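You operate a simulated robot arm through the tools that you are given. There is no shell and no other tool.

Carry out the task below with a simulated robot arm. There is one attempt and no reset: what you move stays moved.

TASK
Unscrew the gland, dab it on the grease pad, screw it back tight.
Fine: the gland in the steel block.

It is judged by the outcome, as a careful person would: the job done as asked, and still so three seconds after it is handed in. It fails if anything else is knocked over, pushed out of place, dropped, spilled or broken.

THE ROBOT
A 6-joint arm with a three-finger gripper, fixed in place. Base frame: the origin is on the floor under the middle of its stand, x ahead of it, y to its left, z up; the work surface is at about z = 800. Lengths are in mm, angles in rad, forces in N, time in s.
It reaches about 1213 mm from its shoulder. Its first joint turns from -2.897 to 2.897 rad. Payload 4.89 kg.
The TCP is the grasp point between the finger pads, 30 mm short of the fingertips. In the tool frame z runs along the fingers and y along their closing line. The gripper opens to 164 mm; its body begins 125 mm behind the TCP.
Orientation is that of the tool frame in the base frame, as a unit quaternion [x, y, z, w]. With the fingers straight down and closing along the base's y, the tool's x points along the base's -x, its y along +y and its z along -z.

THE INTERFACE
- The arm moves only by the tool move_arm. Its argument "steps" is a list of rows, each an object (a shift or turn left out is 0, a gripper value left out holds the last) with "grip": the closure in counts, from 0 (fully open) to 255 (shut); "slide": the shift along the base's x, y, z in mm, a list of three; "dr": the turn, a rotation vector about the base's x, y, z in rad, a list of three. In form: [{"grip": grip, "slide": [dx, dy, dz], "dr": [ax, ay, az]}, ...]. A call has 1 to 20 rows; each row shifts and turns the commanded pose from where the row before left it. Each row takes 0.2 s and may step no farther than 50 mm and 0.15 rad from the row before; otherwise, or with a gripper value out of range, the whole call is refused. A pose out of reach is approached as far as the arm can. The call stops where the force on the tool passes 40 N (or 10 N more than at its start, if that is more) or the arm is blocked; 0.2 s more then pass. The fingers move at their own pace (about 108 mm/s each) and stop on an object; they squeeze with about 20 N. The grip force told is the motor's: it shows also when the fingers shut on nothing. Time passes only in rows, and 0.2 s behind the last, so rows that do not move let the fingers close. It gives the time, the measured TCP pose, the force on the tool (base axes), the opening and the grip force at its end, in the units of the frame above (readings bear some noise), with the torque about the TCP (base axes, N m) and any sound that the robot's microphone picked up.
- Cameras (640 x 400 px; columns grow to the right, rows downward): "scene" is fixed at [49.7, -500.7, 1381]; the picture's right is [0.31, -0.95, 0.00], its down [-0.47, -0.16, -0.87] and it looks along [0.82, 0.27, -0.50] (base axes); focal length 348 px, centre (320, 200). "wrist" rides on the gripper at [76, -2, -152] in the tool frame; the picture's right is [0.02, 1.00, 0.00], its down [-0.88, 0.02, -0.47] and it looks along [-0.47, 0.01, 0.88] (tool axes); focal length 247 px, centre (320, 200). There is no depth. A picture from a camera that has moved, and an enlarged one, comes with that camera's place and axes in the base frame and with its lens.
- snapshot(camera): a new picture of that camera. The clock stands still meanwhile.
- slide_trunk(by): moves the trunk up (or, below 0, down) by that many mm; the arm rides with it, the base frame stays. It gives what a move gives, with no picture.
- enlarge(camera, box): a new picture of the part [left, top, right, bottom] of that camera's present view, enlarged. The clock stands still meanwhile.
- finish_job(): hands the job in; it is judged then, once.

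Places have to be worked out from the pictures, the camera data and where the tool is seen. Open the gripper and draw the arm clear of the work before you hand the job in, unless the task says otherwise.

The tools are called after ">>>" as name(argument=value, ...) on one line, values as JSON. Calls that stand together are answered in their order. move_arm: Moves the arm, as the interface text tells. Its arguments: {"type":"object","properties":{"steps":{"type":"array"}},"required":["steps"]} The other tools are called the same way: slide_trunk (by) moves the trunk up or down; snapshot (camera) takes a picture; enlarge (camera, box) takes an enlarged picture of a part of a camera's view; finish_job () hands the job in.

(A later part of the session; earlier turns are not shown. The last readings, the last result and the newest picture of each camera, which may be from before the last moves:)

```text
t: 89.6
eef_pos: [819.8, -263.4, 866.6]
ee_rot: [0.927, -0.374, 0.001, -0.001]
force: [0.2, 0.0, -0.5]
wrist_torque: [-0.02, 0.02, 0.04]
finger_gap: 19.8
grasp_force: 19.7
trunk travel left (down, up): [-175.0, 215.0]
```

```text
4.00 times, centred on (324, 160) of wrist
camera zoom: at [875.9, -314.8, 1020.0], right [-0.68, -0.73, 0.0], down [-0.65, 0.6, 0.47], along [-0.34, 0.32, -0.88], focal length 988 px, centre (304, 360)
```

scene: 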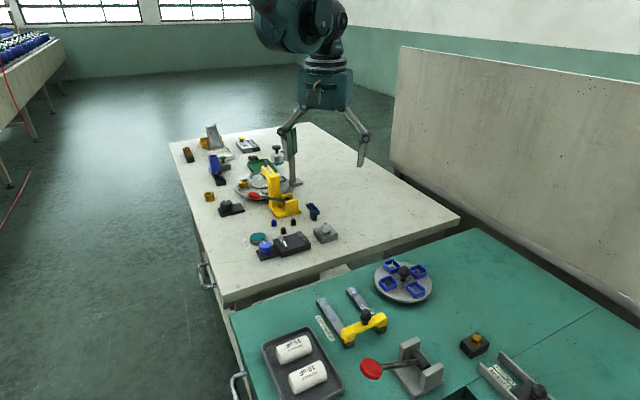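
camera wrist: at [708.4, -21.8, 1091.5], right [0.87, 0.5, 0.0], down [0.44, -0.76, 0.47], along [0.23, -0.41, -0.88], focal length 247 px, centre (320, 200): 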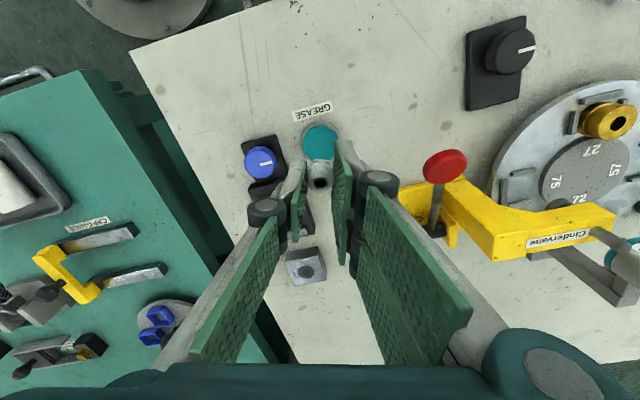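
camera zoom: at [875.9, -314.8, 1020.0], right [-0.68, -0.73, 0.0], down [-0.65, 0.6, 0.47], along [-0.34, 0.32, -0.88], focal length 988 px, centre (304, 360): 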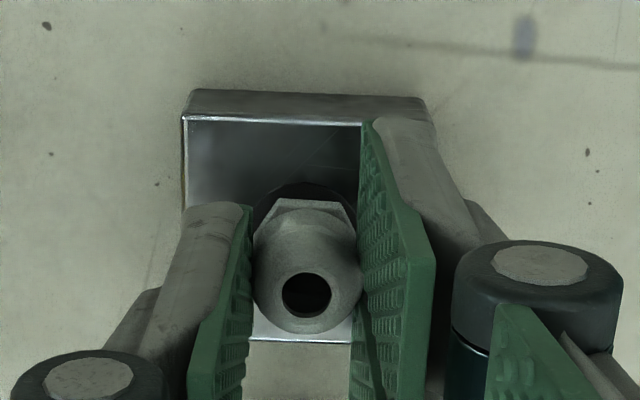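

Forces are now zero with the gland in the bore. Starting to screw clockwise 0.6 rad, following down.

>>> move_arm(steps=[{"slide": [0.05, -0.02, -0.05], "dr": [0, 0, -0.12]}, {"slide": [0.05, -0.02, -0.05], "dr": [0, 0, -0.12]}, {"slide": [0.05, -0.02, -0.05], "dr": [0, 0, -0.12]}, {"slide": [0.05, -0.02, -0.05], "dr": [0, 0, -0.12]}, {"slide": [0.05, -0.02, -0.05], "dr": [0, 0, -0.12]}, {"slide": [0, 0, 0]}])

```text
t: 91.0
eef_pos: [819.8, -261.5, 866.2]
ee_rot: [0.775, -0.632, 0.001, -0.001]
force: [0.0, 0.4, -0.3]
wrist_torque: [-0.02, 0.01, -0.01]
finger_gap: 20.2
grasp_force: 19.7
trunk travel left (down, up): [-175.0, 215.0]
```

Forces ~0. I'll probe down 1 mm to find the thread contact.

>>> move_arm(steps=[{"slide": [0, 0, -0.3]}, {"slide": [0, 0, -0.3]}, {"slide": [0, 0, -0.3]}, {"slide": [0, 0, 0]}])

>>> enlarge(camera="scene", box=[304, 190, 360, 240])

```text
t: 92.0
eef_pos: [820.6, -262.7, 865.8]
ee_rot: [0.775, -0.632, 0.001, -0.001]
force: [0.0, 0.0, 0.2]
wrist_torque: [0.0, -0.05, -0.01]
finger_gap: 19.8
grasp_force: 19.8
trunk travel left (down, up): [-175.0, 215.0]
```

```text
8.00 times, centred on (332, 215) of scene
camera zoom: at [49.7, -500.7, 1381.0], right [0.31, -0.95, 0.0], down [-0.47, -0.16, -0.87], along [0.82, 0.27, -0.5], focal length 2784 px, centre (224, 80)
```

zoom: 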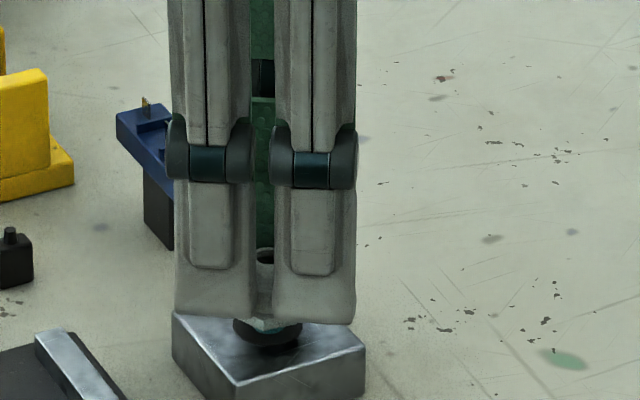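

No contact yet; continue lowering in 0.3 mm steps.

>>> move_arm(steps=[{"slide": [0, 0, -0.3]}, {"slide": [0, 0, -0.3]}, {"slide": [0, 0, -0.3]}, {"slide": [0, 0, 0]}])

```text
t: 93.0
eef_pos: [820.1, -262.0, 865.1]
ee_rot: [0.776, -0.631, 0.001, -0.001]
force: [0.6, 0.5, -0.5]
wrist_torque: [0.01, 0.0, 0.01]
finger_gap: 20.0
grasp_force: 19.8
trunk travel left (down, up): [-175.0, 215.0]
```

>>> move_arm(steps=[{"slide": [0, 0, -0.3]}, {"slide": [0, 0, -0.3]}, {"slide": [0, 0, -0.3]}, {"slide": [0, 0, 0]}])

>>> enlarge(camera="wrist", box=[260, 110, 388, 210])

```text
t: 94.0
eef_pos: [820.3, -261.3, 865.1]
ee_rot: [0.775, -0.632, 0.001, -0.001]
force: [0.2, 1.2, 0.0]
wrist_torque: [0.02, -0.02, 0.03]
finger_gap: 20.0
grasp_force: 20.1
trunk travel left (down, up): [-175.0, 215.0]
```

```text
4.00 times, centred on (324, 160) of wrist
camera zoom: at [837.4, -336.8, 1017.6], right [-0.97, -0.22, 0.0], down [-0.2, 0.86, 0.47], along [-0.1, 0.46, -0.88], focal length 988 px, centre (304, 360)
```

zoom: 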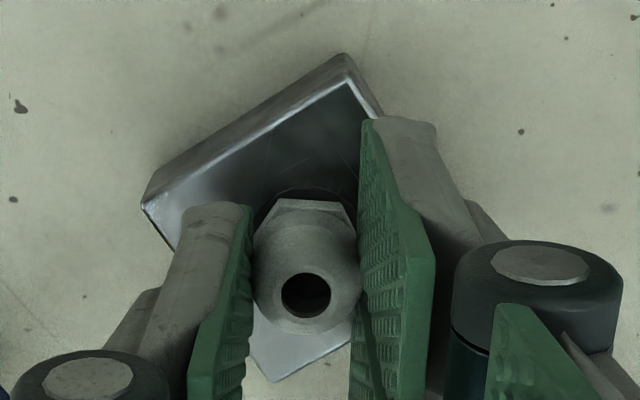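

Still no axial force and no slip in the grip. I'll resume turning clockwise with a matching descent and watch for thread engagement.

>>> move_arm(steps=[{"slide": [0.04, -0.05, -0.06], "dr": [0, 0, -0.12]}, {"slide": [0.02, -0.05, -0.06], "dr": [0, 0, -0.12]}, {"slide": [0, -0.06, -0.06], "dr": [0, 0, -0.12]}, {"slide": [-0.02, -0.06, -0.06], "dr": [0, 0, -0.12]}, {"slide": [-0.03, -0.06, -0.06], "dr": [0, 0, -0.12]}, {"slide": [0, 0, 0]}])

```text
t: 95.4
eef_pos: [821.5, -262.6, 864.1]
ee_rot: [-0.553, 0.833, -0.002, 0.001]
force: [0.4, 0.4, 0.0]
wrist_torque: [0.0, 0.03, -0.03]
finger_gap: 19.8
grasp_force: 19.6
trunk travel left (down, up): [-175.0, 215.0]
```

Still no axial load. Probing down another 0.9 mm.

>>> move_arm(steps=[{"slide": [0, 0, -0.3]}, {"slide": [0, 0, -0.3]}, {"slide": [0, 0, -0.3]}, {"slide": [0, 0, 0]}])

>>> enlarge(camera="scene", box=[304, 190, 360, 240])

```text
t: 96.4
eef_pos: [819.4, -262.4, 862.9]
ee_rot: [-0.552, 0.834, -0.001, 0.001]
force: [-0.5, -1.0, -0.9]
wrist_torque: [-0.04, -0.02, 0.02]
finger_gap: 19.8
grasp_force: 20.0
trunk travel left (down, up): [-175.0, 215.0]
```

```text
8.00 times, centred on (332, 215) of scene
camera zoom: at [49.7, -500.7, 1381.0], right [0.31, -0.95, 0.0], down [-0.47, -0.16, -0.87], along [0.82, 0.27, -0.5], focal length 2784 px, centre (224, 80)
```

zoom: 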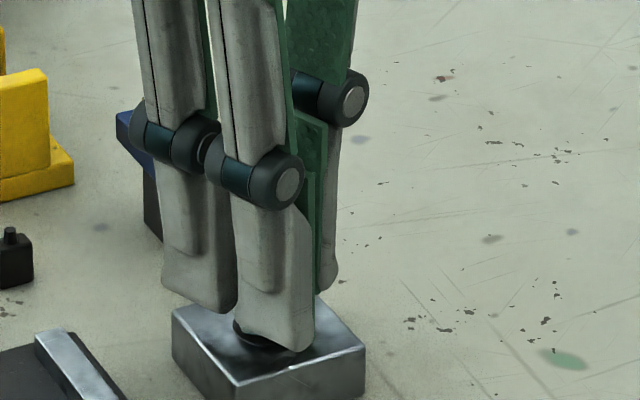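

Still free axially. Continue lowering slowly until contact.

>>> move_arm(steps=[{"slide": [0, 0, -0.3]}, {"slide": [0, 0, -0.3]}, {"slide": [0, 0, -0.3]}, {"slide": [0, 0, 0]}])

>>> enlarge(camera="wrist", box=[260, 110, 388, 210])

>>> enlarge(camera="scene", box=[318, 215, 346, 240])

```text
t: 97.4
eef_pos: [819.9, -262.3, 861.2]
ee_rot: [-0.554, 0.833, -0.002, 0.001]
force: [0.0, 0.1, 0.0]
wrist_torque: [0.01, 0.0, 0.0]
finger_gap: 20.2
grasp_force: 20.2
trunk travel left (down, up): [-175.0, 215.0]
```

```text
4.00 times, centred on (324, 160) of wrist
camera zoom: at [792.2, -333.3, 1015.2], right [-0.93, 0.37, 0.0], down [0.32, 0.82, 0.47], along [0.18, 0.44, -0.88], focal length 988 px, centre (304, 360)
```

zoom: 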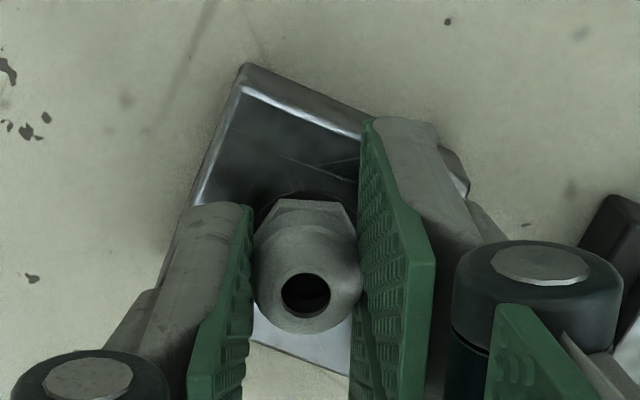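

```text
16.00 times, centred on (332, 228) of scene
camera zoom: at [49.7, -500.7, 1381.0], right [0.31, -0.95, 0.0], down [-0.47, -0.16, -0.87], along [0.82, 0.27, -0.5], focal length 5568 px, centre (128, -240)
```

zoom: 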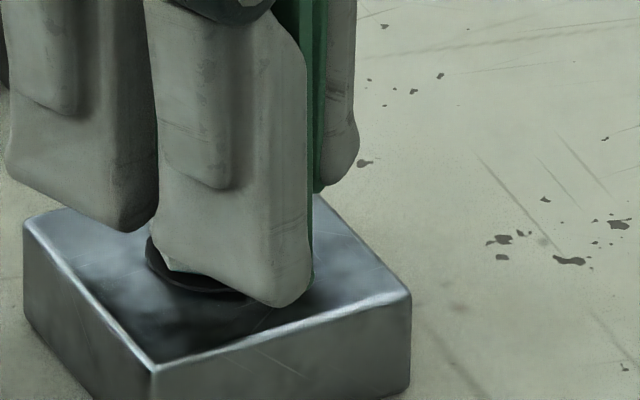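

The gland still hasn't met resistance; tips remain ~7 mm above the block. Continue lowering in small steps.

>>> move_arm(steps=[{"slide": [0, 0, -0.3]}, {"slide": [0, 0, -0.3]}, {"slide": [0, 0, 0]}])

```text
t: 98.2
eef_pos: [820.0, -261.3, 863.0]
ee_rot: [-0.553, 0.833, -0.002, 0.001]
force: [0.9, 0.1, -1.1]
wrist_torque: [0.03, -0.01, -0.02]
finger_gap: 19.8
grasp_force: 20.0
trunk travel left (down, up): [-175.0, 215.0]
```

I'll turn clockwise without lowering: if engaged, the thread will pull the tool down (negative Fz).

>>> move_arm(steps=[{"slide": [-0.04, -0.05, 0], "dr": [0, 0, -0.12]}, {"slide": [-0.05, -0.04, 0], "dr": [0, 0, -0.12]}, {"slide": [-0.05, -0.04, 0], "dr": [0, 0, -0.12]}, {"slide": [-0.06, -0.03, 0], "dr": [0, 0, -0.12]}, {"slide": [-0.06, -0.03, 0], "dr": [0, 0, -0.12]}, {"slide": [-0.06, -0.02, 0], "dr": [0, 0, -0.12]}, {"slide": [-0.06, -0.02, 0], "dr": [0, 0, -0.12]}, {"slide": [0, 0, 0]}])

>>> enlarge(camera="scene", box=[318, 215, 346, 240])

>>> enlarge(camera="scene", box=[304, 190, 360, 240])

```text
t: 100.0
eef_pos: [820.0, -262.0, 862.7]
ee_rot: [-0.165, 0.986, -0.001, 0.0]
force: [1.0, 0.5, -0.7]
wrist_torque: [0.01, 0.0, 0.0]
finger_gap: 19.8
grasp_force: 20.2
trunk travel left (down, up): [-175.0, 215.0]
```

```text
16.00 times, centred on (332, 228) of scene
camera zoom: at [49.7, -500.7, 1381.0], right [0.31, -0.95, 0.0], down [-0.47, -0.16, -0.87], along [0.82, 0.27, -0.5], focal length 5568 px, centre (128, -240)
```

zoom: 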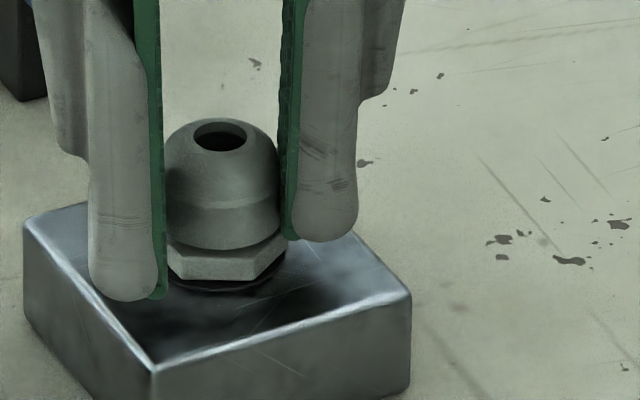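

```text
8.00 times, centred on (332, 215) of scene
camera zoom: at [49.7, -500.7, 1381.0], right [0.31, -0.95, 0.0], down [-0.47, -0.16, -0.87], along [0.82, 0.27, -0.5], focal length 2784 px, centre (224, 80)
```

zoom: 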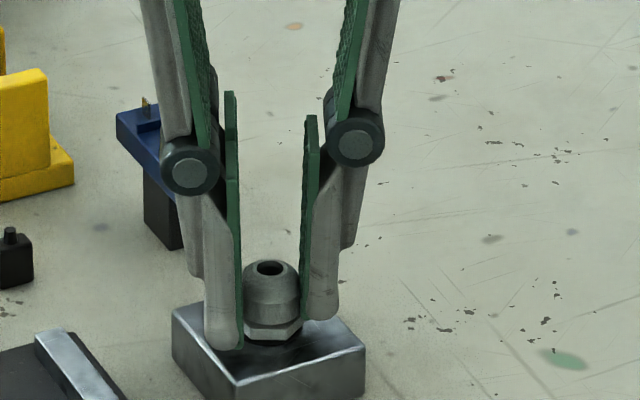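

The gland now sits nearly at its original height (≈0.5 mm above seat). I'll test engagement by lifting 0.6 mm and reading Fz.

>>> move_arm(steps=[{"slide": [0, 0, 0.3]}, {"slide": [0, 0, 0.3]}, {"slide": [0, 0, 0]}])

>>> enlarge(camera="scene", box=[318, 215, 346, 240])

```text
t: 100.8
eef_pos: [820.4, -262.5, 862.4]
ee_rot: [-0.166, 0.986, -0.002, 0.0]
force: [0.1, -0.1, 0.4]
wrist_torque: [0.03, 0.03, 0.01]
finger_gap: 19.7
grasp_force: 20.0
trunk travel left (down, up): [-175.0, 215.0]
```

```text
16.00 times, centred on (332, 228) of scene
camera zoom: at [49.7, -500.7, 1381.0], right [0.31, -0.95, 0.0], down [-0.47, -0.16, -0.87], along [0.82, 0.27, -0.5], focal length 5568 px, centre (128, -240)
```

zoom: 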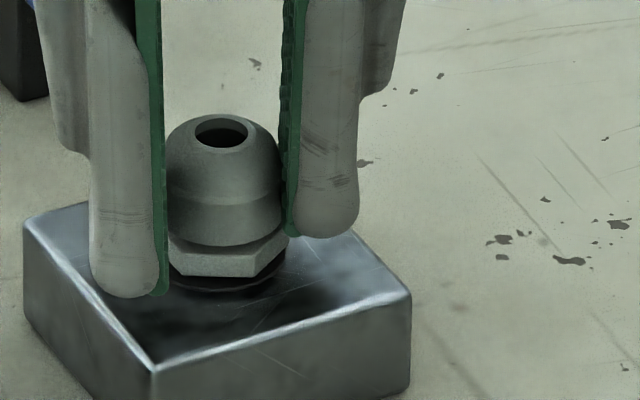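

The gland lifts freely, so the thread isn't engaged yet although it sits in the bore. I'll press down gently to find the seat contact, then turn clockwise under light pressure.

>>> move_arm(steps=[{"slide": [0, 0, -0.4]}, {"slide": [0, 0, -0.4]}, {"slide": [0, 0, -0.4]}, {"slide": [0, 0, 0]}])

>>> enlarge(camera="scene", box=[318, 215, 346, 240])

```text
t: 101.8
eef_pos: [820.6, -261.9, 861.3]
ee_rot: [-0.166, 0.986, -0.002, 0.001]
force: [0.7, -0.7, -0.5]
wrist_torque: [0.02, 0.04, 0.0]
finger_gap: 19.7
grasp_force: 20.5
trunk travel left (down, up): [-175.0, 215.0]
```

```text
16.00 times, centred on (332, 228) of scene
camera zoom: at [49.7, -500.7, 1381.0], right [0.31, -0.95, 0.0], down [-0.47, -0.16, -0.87], along [0.82, 0.27, -0.5], focal length 5568 px, centre (128, -240)
```

zoom: 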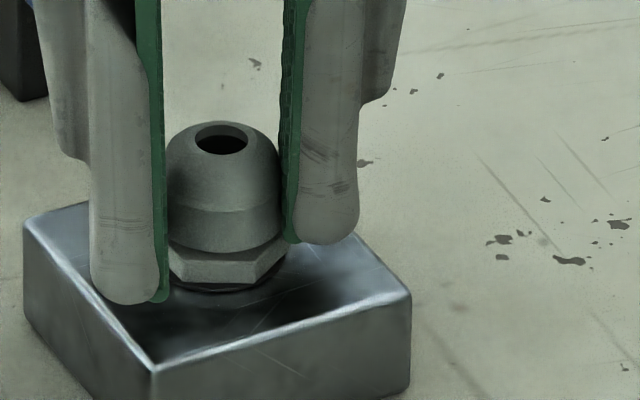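

Gland is essentially at its original seated height. Going down in 0.2 mm steps to find the seat.

>>> move_arm(steps=[{"slide": [0, 0, -0.2]}, {"slide": [0, 0, -0.2]}, {"slide": [0, 0, 0]}])

```text
t: 102.6
eef_pos: [820.4, -262.3, 860.5]
ee_rot: [-0.165, 0.986, -0.001, 0.001]
force: [-0.3, -0.4, 0.8]
wrist_torque: [0.0, 0.01, 0.0]
finger_gap: 19.8
grasp_force: 20.0
trunk travel left (down, up): [-175.0, 215.0]
```

>>> move_arm(steps=[{"slide": [0, 0, -0.2]}, {"slide": [0, 0, -0.2]}, {"slide": [0, 0, 0]}])

>>> enlarge(camera="scene", box=[318, 215, 346, 240])

```text
t: 103.4
eef_pos: [819.1, -262.9, 860.5]
ee_rot: [-0.165, 0.986, -0.003, 0.0]
force: [0.1, 0.8, 0.2]
wrist_torque: [0.01, -0.01, -0.01]
finger_gap: 20.4
grasp_force: 20.2
trunk travel left (down, up): [-175.0, 215.0]
```

```text
16.00 times, centred on (332, 228) of scene
camera zoom: at [49.7, -500.7, 1381.0], right [0.31, -0.95, 0.0], down [-0.47, -0.16, -0.87], along [0.82, 0.27, -0.5], focal length 5568 px, centre (128, -240)
```

zoom: 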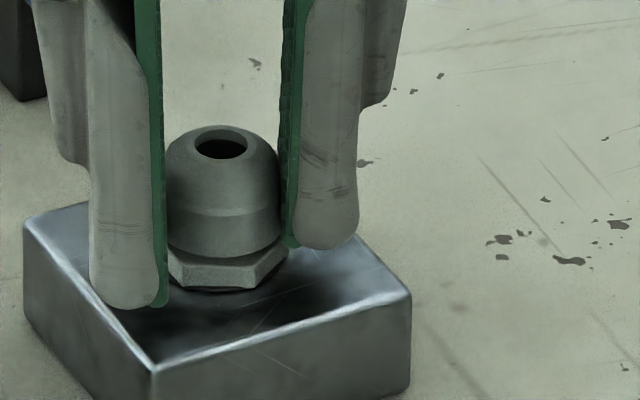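

The gland slides freely even past its original height, so it isn't engaged. The earlier −13 N pull was at ~7 mm higher – that was likely the thread start catching. I'll raise back toward that height, watching for any pull.

>>> move_arm(steps=[{"slide": [0, 0, 0.5]}, {"slide": [0, 0, 0.5]}, {"slide": [0, 0, 0.5]}, {"slide": [0, 0, 0.5]}, {"slide": [0, 0, 0]}])

>>> enlarge(camera="scene", box=[318, 215, 346, 240])

>>> enlarge(camera="wrist", box=[260, 110, 388, 210])

```text
t: 104.6
eef_pos: [818.8, -262.8, 862.9]
ee_rot: [-0.166, 0.986, -0.002, 0.0]
force: [0.4, -0.5, 0.0]
wrist_torque: [-0.03, 0.01, 0.02]
finger_gap: 19.9
grasp_force: 20.0
trunk travel left (down, up): [-175.0, 215.0]
```

```text
16.00 times, centred on (332, 228) of scene
camera zoom: at [49.7, -500.7, 1381.0], right [0.31, -0.95, 0.0], down [-0.47, -0.16, -0.87], along [0.82, 0.27, -0.5], focal length 5568 px, centre (128, -240)
```

zoom: 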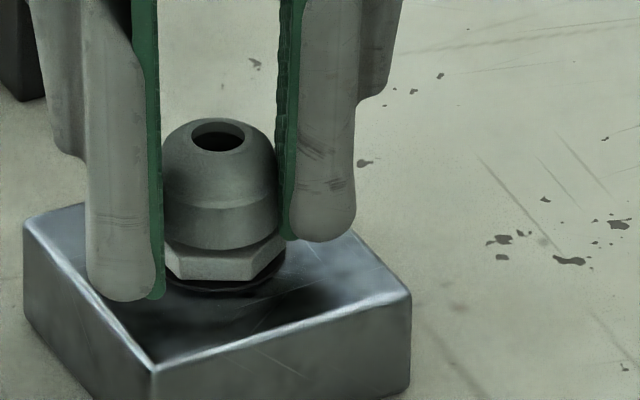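

```text
4.00 times, centred on (324, 160) of wrist
camera zoom: at [748.2, -288.6, 1014.8], right [-0.35, 0.94, 0.0], down [0.83, 0.31, 0.47], along [0.44, 0.16, -0.88], focal length 988 px, centre (304, 360)
```

zoom: 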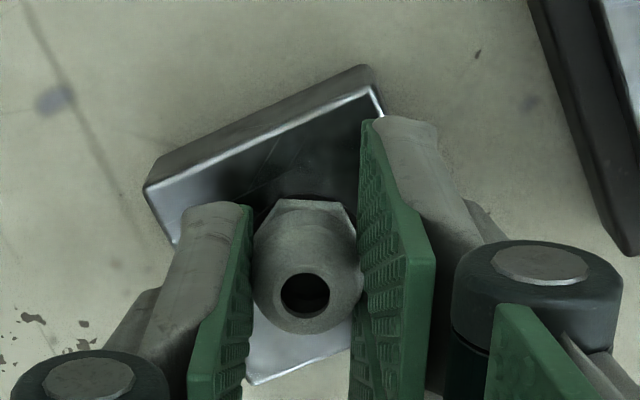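

Free axially in both directions. I'll back out to above the bore, rewind to θ≈2.37 (where the catch was felt), and repeat the entry, this time turning as soon as it catches.

>>> move_arm(steps=[{"slide": [0, 0, 1]}, {"slide": [0, 0, 1]}, {"slide": [0, 0, 1]}, {"slide": [0, 0, 1]}, {"slide": [0, 0, 1]}, {"slide": [0, 0, 1]}, {"slide": [0, 0, 1]}, {"slide": [0, 0, 1]}, {"slide": [0, 0, 1]}, {"slide": [0, 0, 0]}])

>>> enlarge(camera="scene", box=[318, 215, 346, 240])

```text
t: 106.8
eef_pos: [820.5, -261.8, 870.6]
ee_rot: [-0.165, 0.986, -0.001, 0.001]
force: [-0.6, -0.8, 0.2]
wrist_torque: [-0.04, 0.01, 0.0]
finger_gap: 19.8
grasp_force: 20.1
trunk travel left (down, up): [-175.0, 215.0]
```

```text
16.00 times, centred on (332, 228) of scene
camera zoom: at [49.7, -500.7, 1381.0], right [0.31, -0.95, 0.0], down [-0.47, -0.16, -0.87], along [0.82, 0.27, -0.5], focal length 5568 px, centre (128, -240)
```

zoom: 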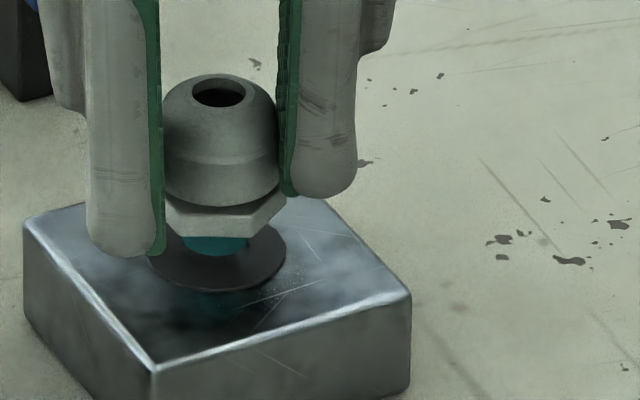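

At this angle the stem and bore are both visible and aligned laterally (214.5 vs 215). I'll descend to just above the bore, then enter while turning clockwise.

>>> move_arm(steps=[{"slide": [0, -0.1, -0.5]}, {"slide": [0, 0, -0.5]}, {"slide": [0, 0, -0.5]}, {"slide": [0, 0, -0.5]}, {"slide": [0, 0, 0]}])

>>> move_arm(steps=[{"slide": [0, 0, -0.2], "dr": [0, 0, -0.1]}, {"slide": [0, 0, -0.2], "dr": [0, 0, -0.1]}, {"slide": [0, 0, -0.2], "dr": [0, 0, -0.1]}])

```text
t: 108.0
eef_pos: [820.6, -262.1, 868.9]
ee_rot: [-0.165, 0.986, -0.002, 0.0]
force: [-0.3, -0.5, -0.8]
wrist_torque: [-0.01, -0.02, -0.03]
finger_gap: 20.0
grasp_force: 20.0
trunk travel left (down, up): [-175.0, 215.0]
```

```text
t: 108.8
eef_pos: [820.4, -263.1, 868.9]
ee_rot: [-0.015, 1.0, -0.001, 0.0]
force: [-0.8, 0.2, -0.2]
wrist_torque: [0.0, 0.01, 0.01]
finger_gap: 19.9
grasp_force: 20.0
trunk travel left (down, up): [-175.0, 215.0]
```

No contact yet. Continue the turning descent.

>>> move_arm(steps=[{"slide": [-0.03, -0.02, -0.2], "dr": [0, 0, -0.1]}, {"slide": [-0.03, -0.02, -0.2], "dr": [0, 0, -0.1]}, {"slide": [-0.03, -0.01, -0.2], "dr": [0, 0, -0.1]}])

```text
t: 109.6
eef_pos: [819.7, -262.1, 867.4]
ee_rot: [0.134, 0.991, -0.002, 0.0]
force: [1.7, 0.6, -0.9]
wrist_torque: [-0.01, 0.0, 0.02]
finger_gap: 19.8
grasp_force: 19.6
trunk travel left (down, up): [-175.0, 215.0]
```

>>> move_arm(steps=[{"slide": [-0.03, 0, -0.15], "dr": [0, 0, -0.1]}, {"slide": [-0.03, 0, -0.15], "dr": [0, 0, -0.1]}, {"slide": [-0.03, 0.01, -0.15], "dr": [0, 0, -0.1]}])

>>> enlarge(camera="scene", box=[318, 215, 346, 240])

```text
t: 110.4
eef_pos: [819.2, -262.2, 868.6]
ee_rot: [0.282, 0.96, -0.002, 0.0]
force: [0.2, 0.3, 0.4]
wrist_torque: [0.03, 0.03, 0.03]
finger_gap: 19.8
grasp_force: 20.3
trunk travel left (down, up): [-175.0, 215.0]
```

```text
16.00 times, centred on (332, 228) of scene
camera zoom: at [49.7, -500.7, 1381.0], right [0.31, -0.95, 0.0], down [-0.47, -0.16, -0.87], along [0.82, 0.27, -0.5], focal length 5568 px, centre (128, -240)
```

zoom: 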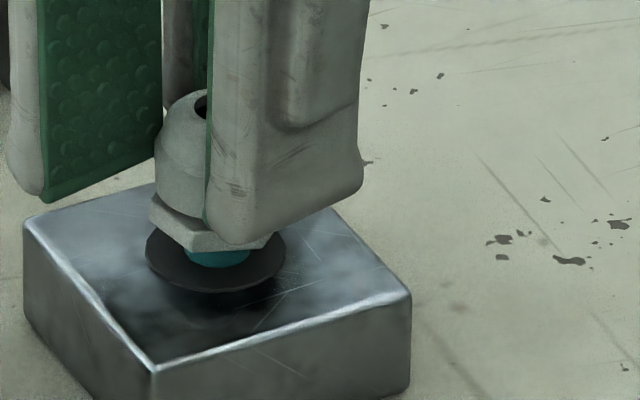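

No catch yet; the stem now looks ~0.5 mm image-right of the bore axis. Correcting and checking for the catch.

>>> move_arm(steps=[{"slide": [-0.07, 0.2, 0]}, {"slide": [-0.07, 0.2, 0]}, {"slide": [0, 0, 0]}])

>>> enlarge(camera="scene", box=[318, 215, 346, 240])

```text
t: 111.2
eef_pos: [821.5, -262.7, 868.2]
ee_rot: [0.28, 0.96, -0.002, -0.001]
force: [0.2, 0.5, -0.9]
wrist_torque: [0.02, 0.02, 0.01]
finger_gap: 20.0
grasp_force: 19.9
trunk travel left (down, up): [-175.0, 215.0]
```

```text
16.00 times, centred on (332, 228) of scene
camera zoom: at [49.7, -500.7, 1381.0], right [0.31, -0.95, 0.0], down [-0.47, -0.16, -0.87], along [0.82, 0.27, -0.5], focal length 5568 px, centre (128, -240)
```

zoom: 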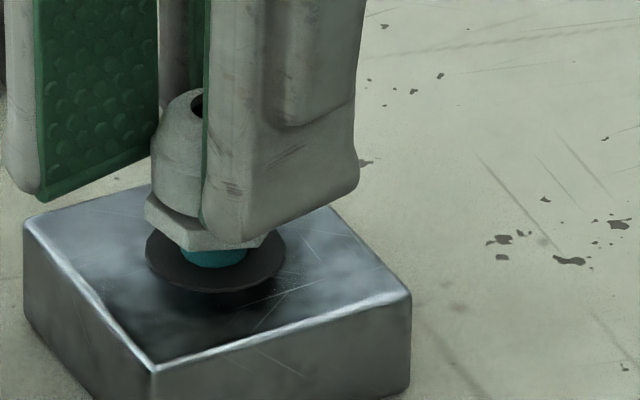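

Aligned laterally now. Continue descending slowly with clockwise turning.

>>> move_arm(steps=[{"slide": [-0.02, 0.02, -0.15], "dr": [0, 0, -0.1]}, {"slide": [-0.02, 0.02, -0.15], "dr": [0, 0, -0.1]}, {"slide": [-0.02, 0.02, -0.15], "dr": [0, 0, -0.1]}])

```text
t: 112.0
eef_pos: [820.6, -261.6, 866.2]
ee_rot: [0.42, 0.908, -0.002, 0.0]
force: [-1.6, 0.3, 0.4]
wrist_torque: [0.0, -0.02, -0.02]
finger_gap: 19.8
grasp_force: 19.8
trunk travel left (down, up): [-175.0, 215.0]
```

No catch. I'll replicate the condition of the earlier catch: back out, return to θ≈2.37 and that exact commanded position, then re-enter.

>>> move_arm(steps=[{"slide": [0, 0, 0.6]}, {"slide": [0, 0, 1]}, {"slide": [0, 0, 1]}, {"slide": [0, 0, 1]}, {"slide": [0.05, 0.03, 0], "dr": [0, 0, 0.15]}, {"slide": [0.05, 0.03, 0], "dr": [0, 0, 0.15]}, {"slide": [0.05, 0.03, 0], "dr": [0, 0, 0.15]}, {"slide": [0.05, 0.03, 0], "dr": [0, 0, 0.15]}, {"slide": [0.05, 0.03, 0], "dr": [0, 0, 0.15]}, {"slide": [0.05, 0.03, 0], "dr": [0, 0, 0.15]}, {"slide": [0.05, 0.03, 0], "dr": [0, 0, 0.15]}, {"slide": [0.05, 0.03, 0], "dr": [0, 0, 0.15]}, {"slide": [0.05, 0.03, 0], "dr": [0, 0, 0.15]}, {"slide": [0.05, 0.02, 0], "dr": [0, 0, 0.15]}])

>>> move_arm(steps=[{"dr": [0, 0, 0.15]}, {"dr": [0, 0, 0.15]}, {"dr": [0, 0, 0.15]}, {"dr": [0, 0, 0.15]}, {"dr": [0, 0, 0.15]}, {"dr": [0, 0, 0.15]}, {"dr": [0, 0, 0.15]}, {"dr": [0, 0, 0.15]}, {"dr": [0, 0, 0.15]}, {"dr": [0, 0, 0.15]}, {"dr": [0, 0, 0.15]}, {"dr": [0, 0, 0.091]}, {"slide": [0, 0, 0]}, {"slide": [0, 0, 0]}])

>>> enlarge(camera="scene", box=[318, 215, 346, 240])

>>> enlarge(camera="wrist", box=[296, 136, 344, 192])

```text
t: 115.0
eef_pos: [821.7, -262.1, 870.9]
ee_rot: [-0.311, 0.95, -0.002, 0.001]
force: [0.0, 0.1, -0.1]
wrist_torque: [-0.05, 0.01, 0.0]
finger_gap: 20.0
grasp_force: 20.3
trunk travel left (down, up): [-175.0, 215.0]
```

```text
t: 118.0
eef_pos: [820.6, -262.1, 870.4]
ee_rot: [0.927, -0.375, 0.001, -0.002]
force: [-0.3, -0.4, -0.4]
wrist_torque: [-0.02, -0.03, 0.02]
finger_gap: 19.9
grasp_force: 20.2
trunk travel left (down, up): [-175.0, 215.0]
```

```text
16.00 times, centred on (332, 228) of scene
camera zoom: at [49.7, -500.7, 1381.0], right [0.31, -0.95, 0.0], down [-0.47, -0.16, -0.87], along [0.82, 0.27, -0.5], focal length 5568 px, centre (128, -240)
```

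zoom: 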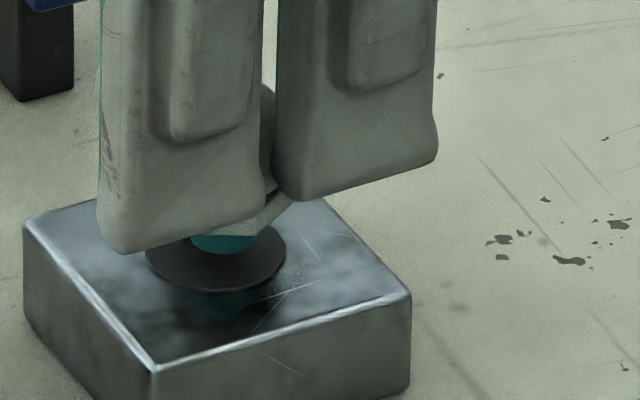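

```text
7.14 times, centred on (320, 164) of wrist
camera zoom: at [877.0, -315.2, 1023.6], right [-0.68, -0.73, 0.0], down [-0.65, 0.6, 0.47], along [-0.34, 0.32, -0.88], focal length 1764 px, centre (320, 457)
```

zoom: 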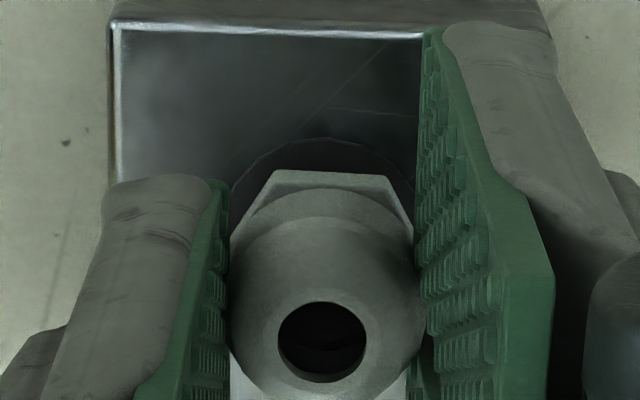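

The stem is ~1.5 mm image-right here, so small offsets creep in between calls; I'll rely on images. Shifting left by that amount and lowering 1 mm.

>>> move_arm(steps=[{"slide": [-0.25, 0.7, -0.5]}, {"slide": [-0.22, 0.7, -0.5]}, {"slide": [0, 0, 0]}, {"slide": [0, 0, 0]}])

>>> enlarge(camera="scene", box=[318, 215, 346, 240])

>>> enlarge(camera="wrist", box=[296, 136, 344, 192])

```text
t: 119.0
eef_pos: [820.7, -260.5, 869.7]
ee_rot: [0.927, -0.375, 0.0, -0.002]
force: [0.1, 0.7, -0.6]
wrist_torque: [0.0, -0.03, 0.01]
finger_gap: 19.7
grasp_force: 19.8
trunk travel left (down, up): [-175.0, 215.0]
```

```text
16.00 times, centred on (332, 228) of scene
camera zoom: at [49.7, -500.7, 1381.0], right [0.31, -0.95, 0.0], down [-0.47, -0.16, -0.87], along [0.82, 0.27, -0.5], focal length 5568 px, centre (128, -240)
```

zoom: 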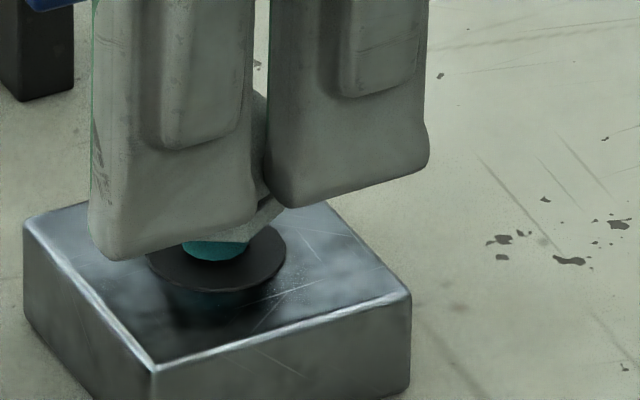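

```text
7.14 times, centred on (320, 164) of wrist
camera zoom: at [876.4, -313.9, 1022.3], right [-0.68, -0.73, 0.0], down [-0.65, 0.6, 0.47], along [-0.34, 0.32, -0.88], focal length 1764 px, centre (320, 457)
```

zoom: 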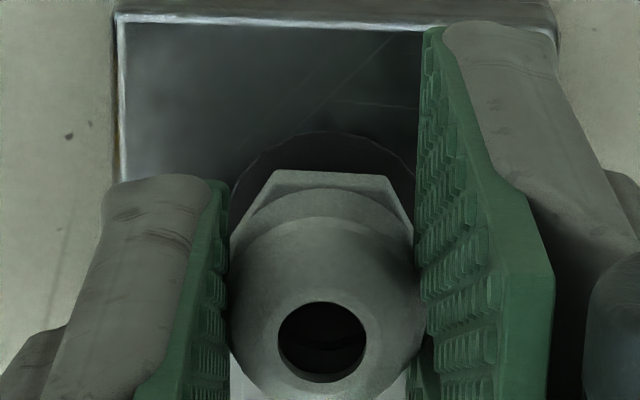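

Aligned (216 vs 215.5). Now descend with slight clockwise turning, short calls.

>>> move_arm(steps=[{"slide": [0, 0, -0.25], "dr": [0, 0, -0.03]}, {"slide": [0, 0, -0.25], "dr": [0, 0, -0.03]}, {"slide": [0, 0, -0.25], "dr": [0, 0, -0.03]}, {"slide": [0, 0, -0.25], "dr": [0, 0, -0.03]}])

```text
t: 120.0
eef_pos: [819.5, -259.7, 868.6]
ee_rot: [0.903, -0.43, 0.001, -0.001]
force: [-0.2, 0.3, 0.0]
wrist_torque: [0.01, -0.01, 0.01]
finger_gap: 19.5
grasp_force: 20.2
trunk travel left (down, up): [-175.0, 215.0]
```

>>> move_arm(steps=[{"slide": [0, 0, -0.2], "dr": [0, 0, -0.03]}, {"slide": [0, 0, -0.2], "dr": [0, 0, -0.03]}, {"slide": [0, 0, -0.2], "dr": [0, 0, -0.03]}])

>>> enlarge(camera="scene", box=[318, 215, 346, 240])

```text
t: 120.8
eef_pos: [821.0, -261.3, 869.0]
ee_rot: [0.882, -0.471, 0.001, -0.002]
force: [-1.1, 0.4, 0.4]
wrist_torque: [0.03, -0.02, 0.04]
finger_gap: 20.1
grasp_force: 19.7
trunk travel left (down, up): [-175.0, 215.0]
```

```text
16.00 times, centred on (332, 228) of scene
camera zoom: at [49.7, -500.7, 1381.0], right [0.31, -0.95, 0.0], down [-0.47, -0.16, -0.87], along [0.82, 0.27, -0.5], focal length 5568 px, centre (128, -240)
```

zoom: 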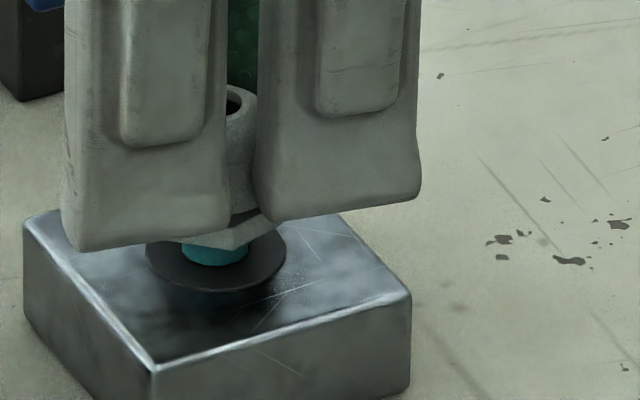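

Stem is at the mouth and centred within ~0.25 mm. Continue.

>>> move_arm(steps=[{"slide": [0.05, -0.15, -0.2], "dr": [0, 0, -0.03]}, {"slide": [0, 0, -0.2], "dr": [0, 0, -0.03]}, {"slide": [0, 0, -0.2], "dr": [0, 0, -0.03]}])

```text
t: 121.6
eef_pos: [820.7, -260.6, 868.1]
ee_rot: [0.86, -0.51, 0.0, -0.002]
force: [1.2, -0.1, 0.2]
wrist_torque: [-0.01, 0.0, -0.01]
finger_gap: 19.9
grasp_force: 19.7
trunk travel left (down, up): [-175.0, 215.0]
```

>>> move_arm(steps=[{"slide": [0, 0, -0.2], "dr": [0, 0, -0.03]}, {"slide": [0, 0, -0.2], "dr": [0, 0, -0.03]}, {"slide": [0, 0, 0]}])

>>> enlarge(camera="scene", box=[318, 215, 346, 240])

>>> enlarge(camera="wrist", box=[260, 110, 388, 210])

```text
t: 122.4
eef_pos: [819.3, -262.2, 867.1]
ee_rot: [0.844, -0.536, 0.001, -0.001]
force: [-0.5, -0.6, 0.4]
wrist_torque: [0.01, -0.01, -0.02]
finger_gap: 20.0
grasp_force: 20.3
trunk travel left (down, up): [-175.0, 215.0]
```

```text
16.00 times, centred on (332, 228) of scene
camera zoom: at [49.7, -500.7, 1381.0], right [0.31, -0.95, 0.0], down [-0.47, -0.16, -0.87], along [0.82, 0.27, -0.5], focal length 5568 px, centre (128, -240)
```

zoom: 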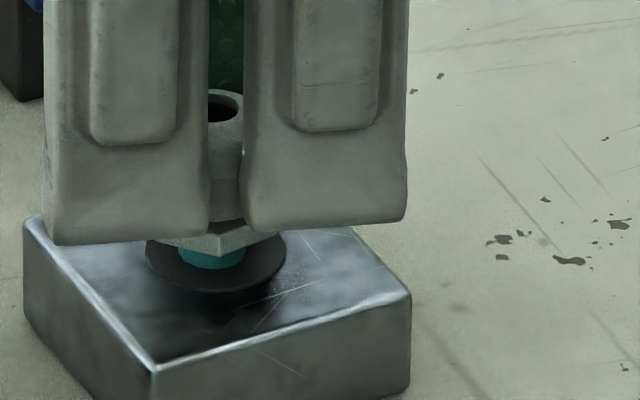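

```text
4.00 times, centred on (324, 160) of wrist
camera zoom: at [854.1, -329.9, 1020.2], right [-0.9, -0.45, 0.0], down [-0.39, 0.79, 0.47], along [-0.21, 0.42, -0.88], focal length 988 px, centre (304, 360)
```

zoom: 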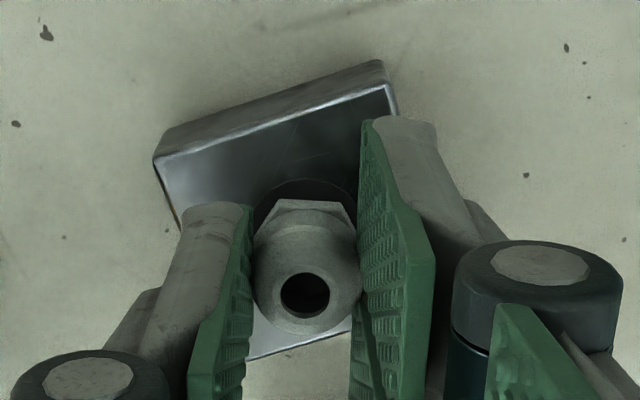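

Stem in the mouth but no catch. I'll turn clockwise at this height to let the thread find its start, checking forces.

>>> move_arm(steps=[{"slide": [0.03, -0.05, -0.02], "dr": [0, 0, -0.12]}, {"slide": [0.02, -0.05, -0.02], "dr": [0, 0, -0.12]}, {"slide": [0.01, -0.05, -0.02], "dr": [0, 0, -0.12]}, {"slide": [0, -0.05, -0.02], "dr": [0, 0, -0.12]}, {"slide": [-0.01, -0.05, -0.02], "dr": [0, 0, -0.12]}])

>>> move_arm(steps=[{"slide": [-0.02, -0.05, -0.02], "dr": [0, 0, -0.12]}, {"slide": [-0.03, -0.05, -0.02], "dr": [0, 0, -0.12]}, {"slide": [-0.03, -0.05, -0.02], "dr": [0, 0, -0.12]}, {"slide": [-0.04, -0.04, -0.02], "dr": [0, 0, -0.12]}, {"slide": [-0.04, -0.04, -0.02], "dr": [0, 0, -0.12]}])

```text
t: 123.6
eef_pos: [820.5, -261.4, 868.5]
ee_rot: [-0.647, 0.762, -0.001, 0.001]
force: [-0.3, 0.2, -0.5]
wrist_torque: [-0.01, 0.01, 0.01]
finger_gap: 20.2
grasp_force: 20.1
trunk travel left (down, up): [-175.0, 215.0]
```

```text
t: 124.8
eef_pos: [820.3, -261.1, 867.0]
ee_rot: [-0.394, 0.919, -0.002, 0.001]
force: [0.0, 0.5, 0.3]
wrist_torque: [-0.01, -0.04, 0.0]
finger_gap: 19.5
grasp_force: 20.4
trunk travel left (down, up): [-175.0, 215.0]
```

>>> enlarge(camera="scene", box=[318, 215, 346, 240])

>>> enlarge(camera="wrist", box=[296, 136, 344, 192])

```text
16.00 times, centred on (332, 228) of scene
camera zoom: at [49.7, -500.7, 1381.0], right [0.31, -0.95, 0.0], down [-0.47, -0.16, -0.87], along [0.82, 0.27, -0.5], focal length 5568 px, centre (128, -240)
```

zoom: 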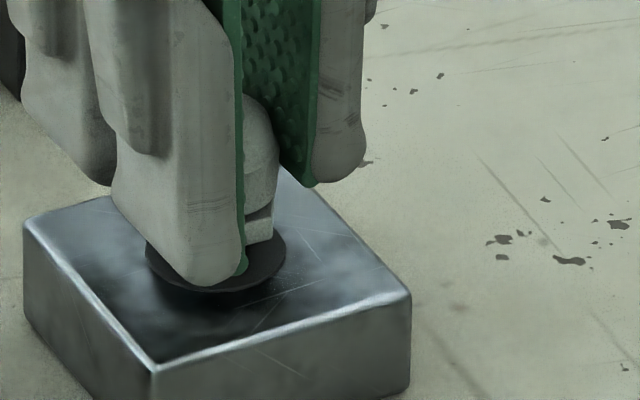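

```text
7.14 times, centred on (320, 164) of wrist
camera zoom: at [769.2, -317.6, 1020.1], right [-0.74, 0.67, 0.0], down [0.59, 0.65, 0.47], along [0.32, 0.35, -0.88], focal length 1764 px, centre (320, 457)
```

zoom: 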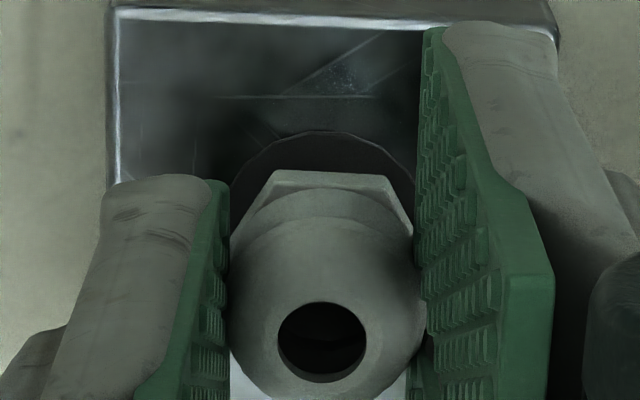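

No catch. Possibly it only re-catches on a fresh approach after clearing the bore, as happened the first time. I'll back well out (30 mm), rewind to θ≈2.37, and re-approach.

>>> move_arm(steps=[{"slide": [0, 0, 2]}, {"slide": [0, 0, 3]}, {"slide": [0, 0, 5]}, {"slide": [0, 0, 10]}, {"slide": [0, 0, 10]}, {"dr": [0, 0, 0.15]}, {"dr": [0, 0, 0.15]}, {"dr": [0, 0, 0.15]}, {"dr": [0, 0, 0.15]}, {"dr": [0, 0, 0.15]}, {"dr": [0, 0, 0.15]}, {"dr": [0, 0, 0.15]}, {"dr": [0, 0, 0.15]}, {"dr": [0, 0, 0.15]}, {"dr": [0, 0, 0.15]}, {"slide": [0, 0, 0]}, {"slide": [0, 0, 0]}])

>>> enlarge(camera="scene", box=[316, 205, 348, 240])

>>> enlarge(camera="wrist", box=[290, 120, 350, 195])

```text
t: 128.4
eef_pos: [820.4, -262.2, 897.9]
ee_rot: [0.915, -0.403, 0.001, -0.001]
force: [0.2, 1.0, -0.7]
wrist_torque: [-0.01, -0.02, -0.02]
finger_gap: 19.8
grasp_force: 19.9
trunk travel left (down, up): [-175.0, 215.0]
```

```text
11.43 times, centred on (332, 222) of scene
camera zoom: at [49.7, -500.7, 1381.0], right [0.31, -0.95, 0.0], down [-0.47, -0.16, -0.87], along [0.82, 0.27, -0.5], focal length 3977 px, centre (183, -57)
```

zoom: 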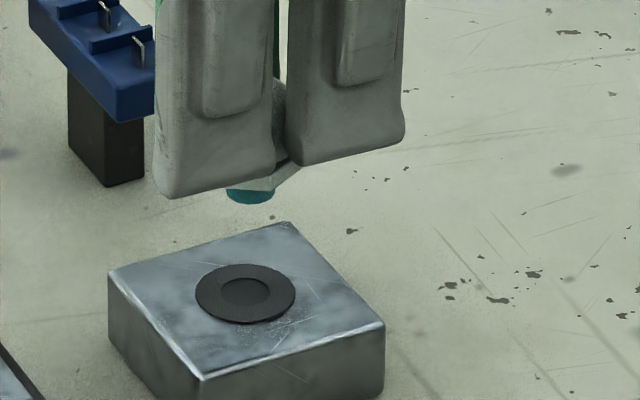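

```text
5.33 times, centred on (320, 158) of wrist
camera zoom: at [873.4, -318.3, 1050.4], right [-0.72, -0.69, 0.0], down [-0.61, 0.64, 0.47], along [-0.32, 0.34, -0.88], focal length 1317 px, centre (320, 427)
```

zoom: 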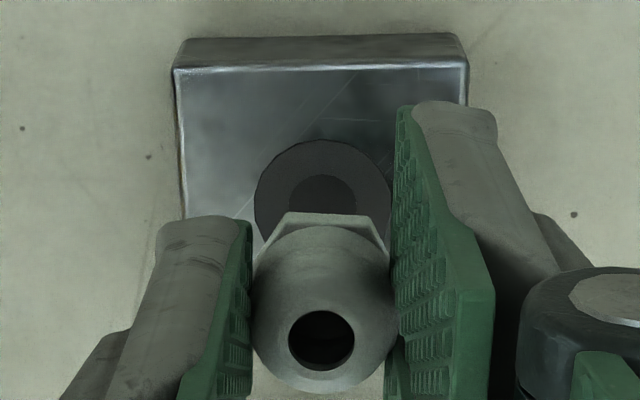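

I need a better handle on centring. First a zero-motion call to see whether the arm itself wanders between calls.

>>> move_arm(steps=[{"slide": [0, 0, 0]}, {"slide": [0, 0, 0]}, {"slide": [0, 0, 0]}])

>>> enlarge(camera="scene", box=[316, 205, 348, 240])

>>> move_arm(steps=[{"slide": [0, 0, 0]}, {"slide": [0, 0, 0]}, {"slide": [0, 0, 0]}])

>>> enlarge(camera="scene", box=[316, 205, 348, 240])

```text
t: 129.2
eef_pos: [820.6, -263.1, 896.8]
ee_rot: [0.915, -0.403, 0.001, -0.001]
force: [-0.3, -0.4, 0.0]
wrist_torque: [0.0, 0.0, 0.01]
finger_gap: 19.9
grasp_force: 20.2
trunk travel left (down, up): [-175.0, 215.0]
```

```text
11.43 times, centred on (332, 222) of scene
camera zoom: at [49.7, -500.7, 1381.0], right [0.31, -0.95, 0.0], down [-0.47, -0.16, -0.87], along [0.82, 0.27, -0.5], focal length 3977 px, centre (183, -57)
```

zoom: 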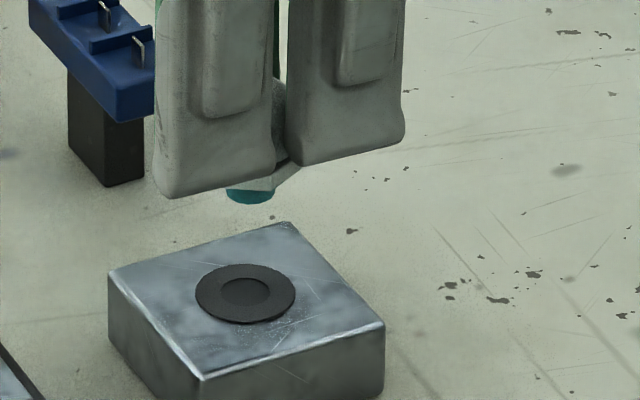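

```text
t: 130.0
eef_pos: [820.4, -262.3, 898.2]
ee_rot: [0.915, -0.404, 0.001, -0.002]
force: [0.8, -0.6, -0.7]
wrist_torque: [0.01, -0.01, 0.01]
finger_gap: 19.7
grasp_force: 20.1
trunk travel left (down, up): [-175.0, 215.0]
```

```text
11.43 times, centred on (332, 222) of scene
camera zoom: at [49.7, -500.7, 1381.0], right [0.31, -0.95, 0.0], down [-0.47, -0.16, -0.87], along [0.82, 0.27, -0.5], focal length 3977 px, centre (183, -57)
```

zoom: 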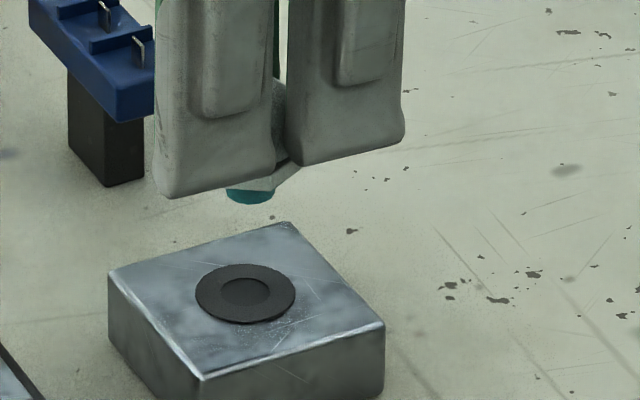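

The arm holds perfectly still, so offsets come from small move inaccuracies; images are the guide. Stem is ~0.9 mm image-right of the bore; I'll correct and re-approach without rotating, as in the first entry.

>>> move_arm(steps=[{"slide": [-0.3, 0.8, -5]}, {"slide": [0, 0, -5]}, {"slide": [0, 0, -5]}, {"slide": [0, 0, -5]}, {"slide": [0, 0, -3]}, {"slide": [0, 0, -2]}, {"slide": [0, 0, -1]}, {"slide": [0, 0, 0]}, {"slide": [0, 0, 0]}])

>>> enlarge(camera="scene", box=[318, 215, 346, 240])

>>> enlarge(camera="wrist", box=[296, 136, 344, 192])

```text
t: 132.0
eef_pos: [821.2, -261.1, 871.2]
ee_rot: [0.914, -0.405, 0.001, -0.001]
force: [-0.2, 0.2, -0.9]
wrist_torque: [-0.03, -0.01, -0.01]
finger_gap: 19.7
grasp_force: 19.9
trunk travel left (down, up): [-175.0, 215.0]
```

```text
16.00 times, centred on (332, 228) of scene
camera zoom: at [49.7, -500.7, 1381.0], right [0.31, -0.95, 0.0], down [-0.47, -0.16, -0.87], along [0.82, 0.27, -0.5], focal length 5568 px, centre (128, -240)
```

zoom: 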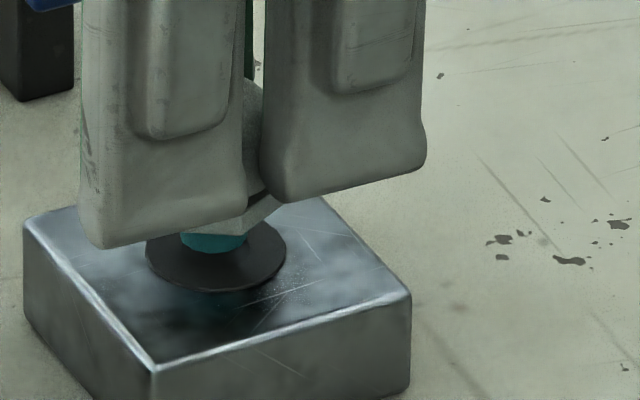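

```text
7.14 times, centred on (320, 164) of wrist
camera zoom: at [872.9, -317.0, 1024.0], right [-0.72, -0.69, 0.0], down [-0.61, 0.64, 0.47], along [-0.32, 0.34, -0.88], focal length 1764 px, centre (320, 457)
```

zoom: 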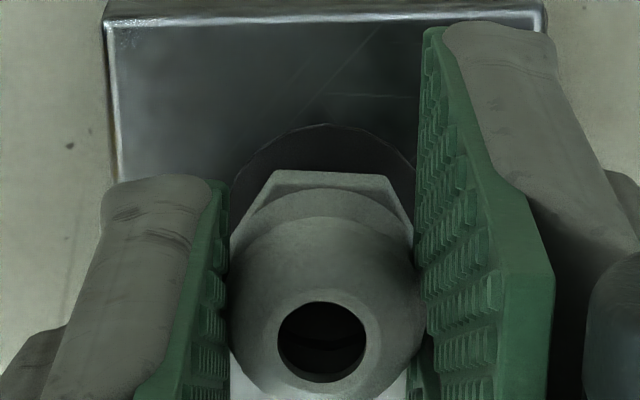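

Stem ~0.5 mm image-left now. Shift (+0.15, −0.4) and descend 1.5 mm without rotation.

>>> move_arm(steps=[{"slide": [0.15, -0.4, -0.5]}, {"slide": [0, 0, -0.5]}, {"slide": [0, 0, -0.5]}, {"slide": [0, 0, 0]}])

>>> enlarge(camera="scene", box=[318, 215, 346, 240])

```text
t: 133.0
eef_pos: [820.5, -261.7, 869.6]
ee_rot: [0.915, -0.404, 0.002, -0.002]
force: [0.2, -0.1, 0.1]
wrist_torque: [0.03, 0.01, -0.01]
finger_gap: 19.7
grasp_force: 20.4
trunk travel left (down, up): [-175.0, 215.0]
```

```text
16.00 times, centred on (332, 228) of scene
camera zoom: at [49.7, -500.7, 1381.0], right [0.31, -0.95, 0.0], down [-0.47, -0.16, -0.87], along [0.82, 0.27, -0.5], focal length 5568 px, centre (128, -240)
```

zoom: 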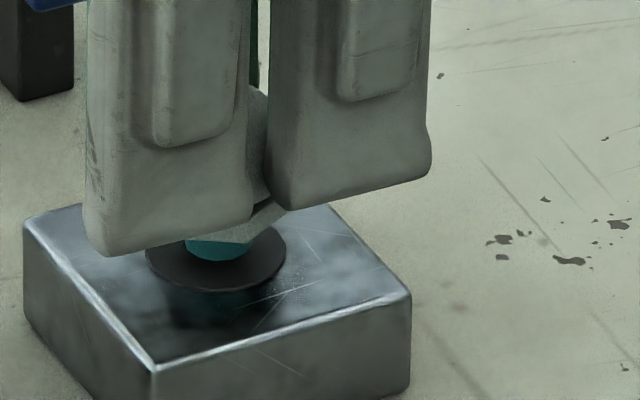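

Close to centred. Continue down in 0.25 mm steps.

>>> move_arm(steps=[{"slide": [-0.1, 0.25, -0.25]}, {"slide": [0, 0, -0.25]}, {"slide": [0, 0, -0.25]}, {"slide": [0, 0, -0.25]}, {"slide": [0, 0, 0]}])

>>> enlarge(camera="scene", box=[318, 215, 346, 240])

```text
t: 134.2
eef_pos: [820.0, -261.3, 870.0]
ee_rot: [0.915, -0.404, 0.001, -0.001]
force: [1.7, 0.0, -0.3]
wrist_torque: [-0.02, -0.04, 0.0]
finger_gap: 19.9
grasp_force: 20.0
trunk travel left (down, up): [-175.0, 215.0]
```

```text
16.00 times, centred on (332, 228) of scene
camera zoom: at [49.7, -500.7, 1381.0], right [0.31, -0.95, 0.0], down [-0.47, -0.16, -0.87], along [0.82, 0.27, -0.5], focal length 5568 px, centre (128, -240)
```

zoom: 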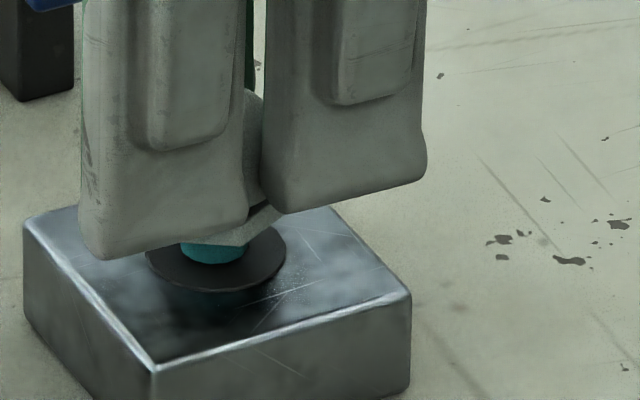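

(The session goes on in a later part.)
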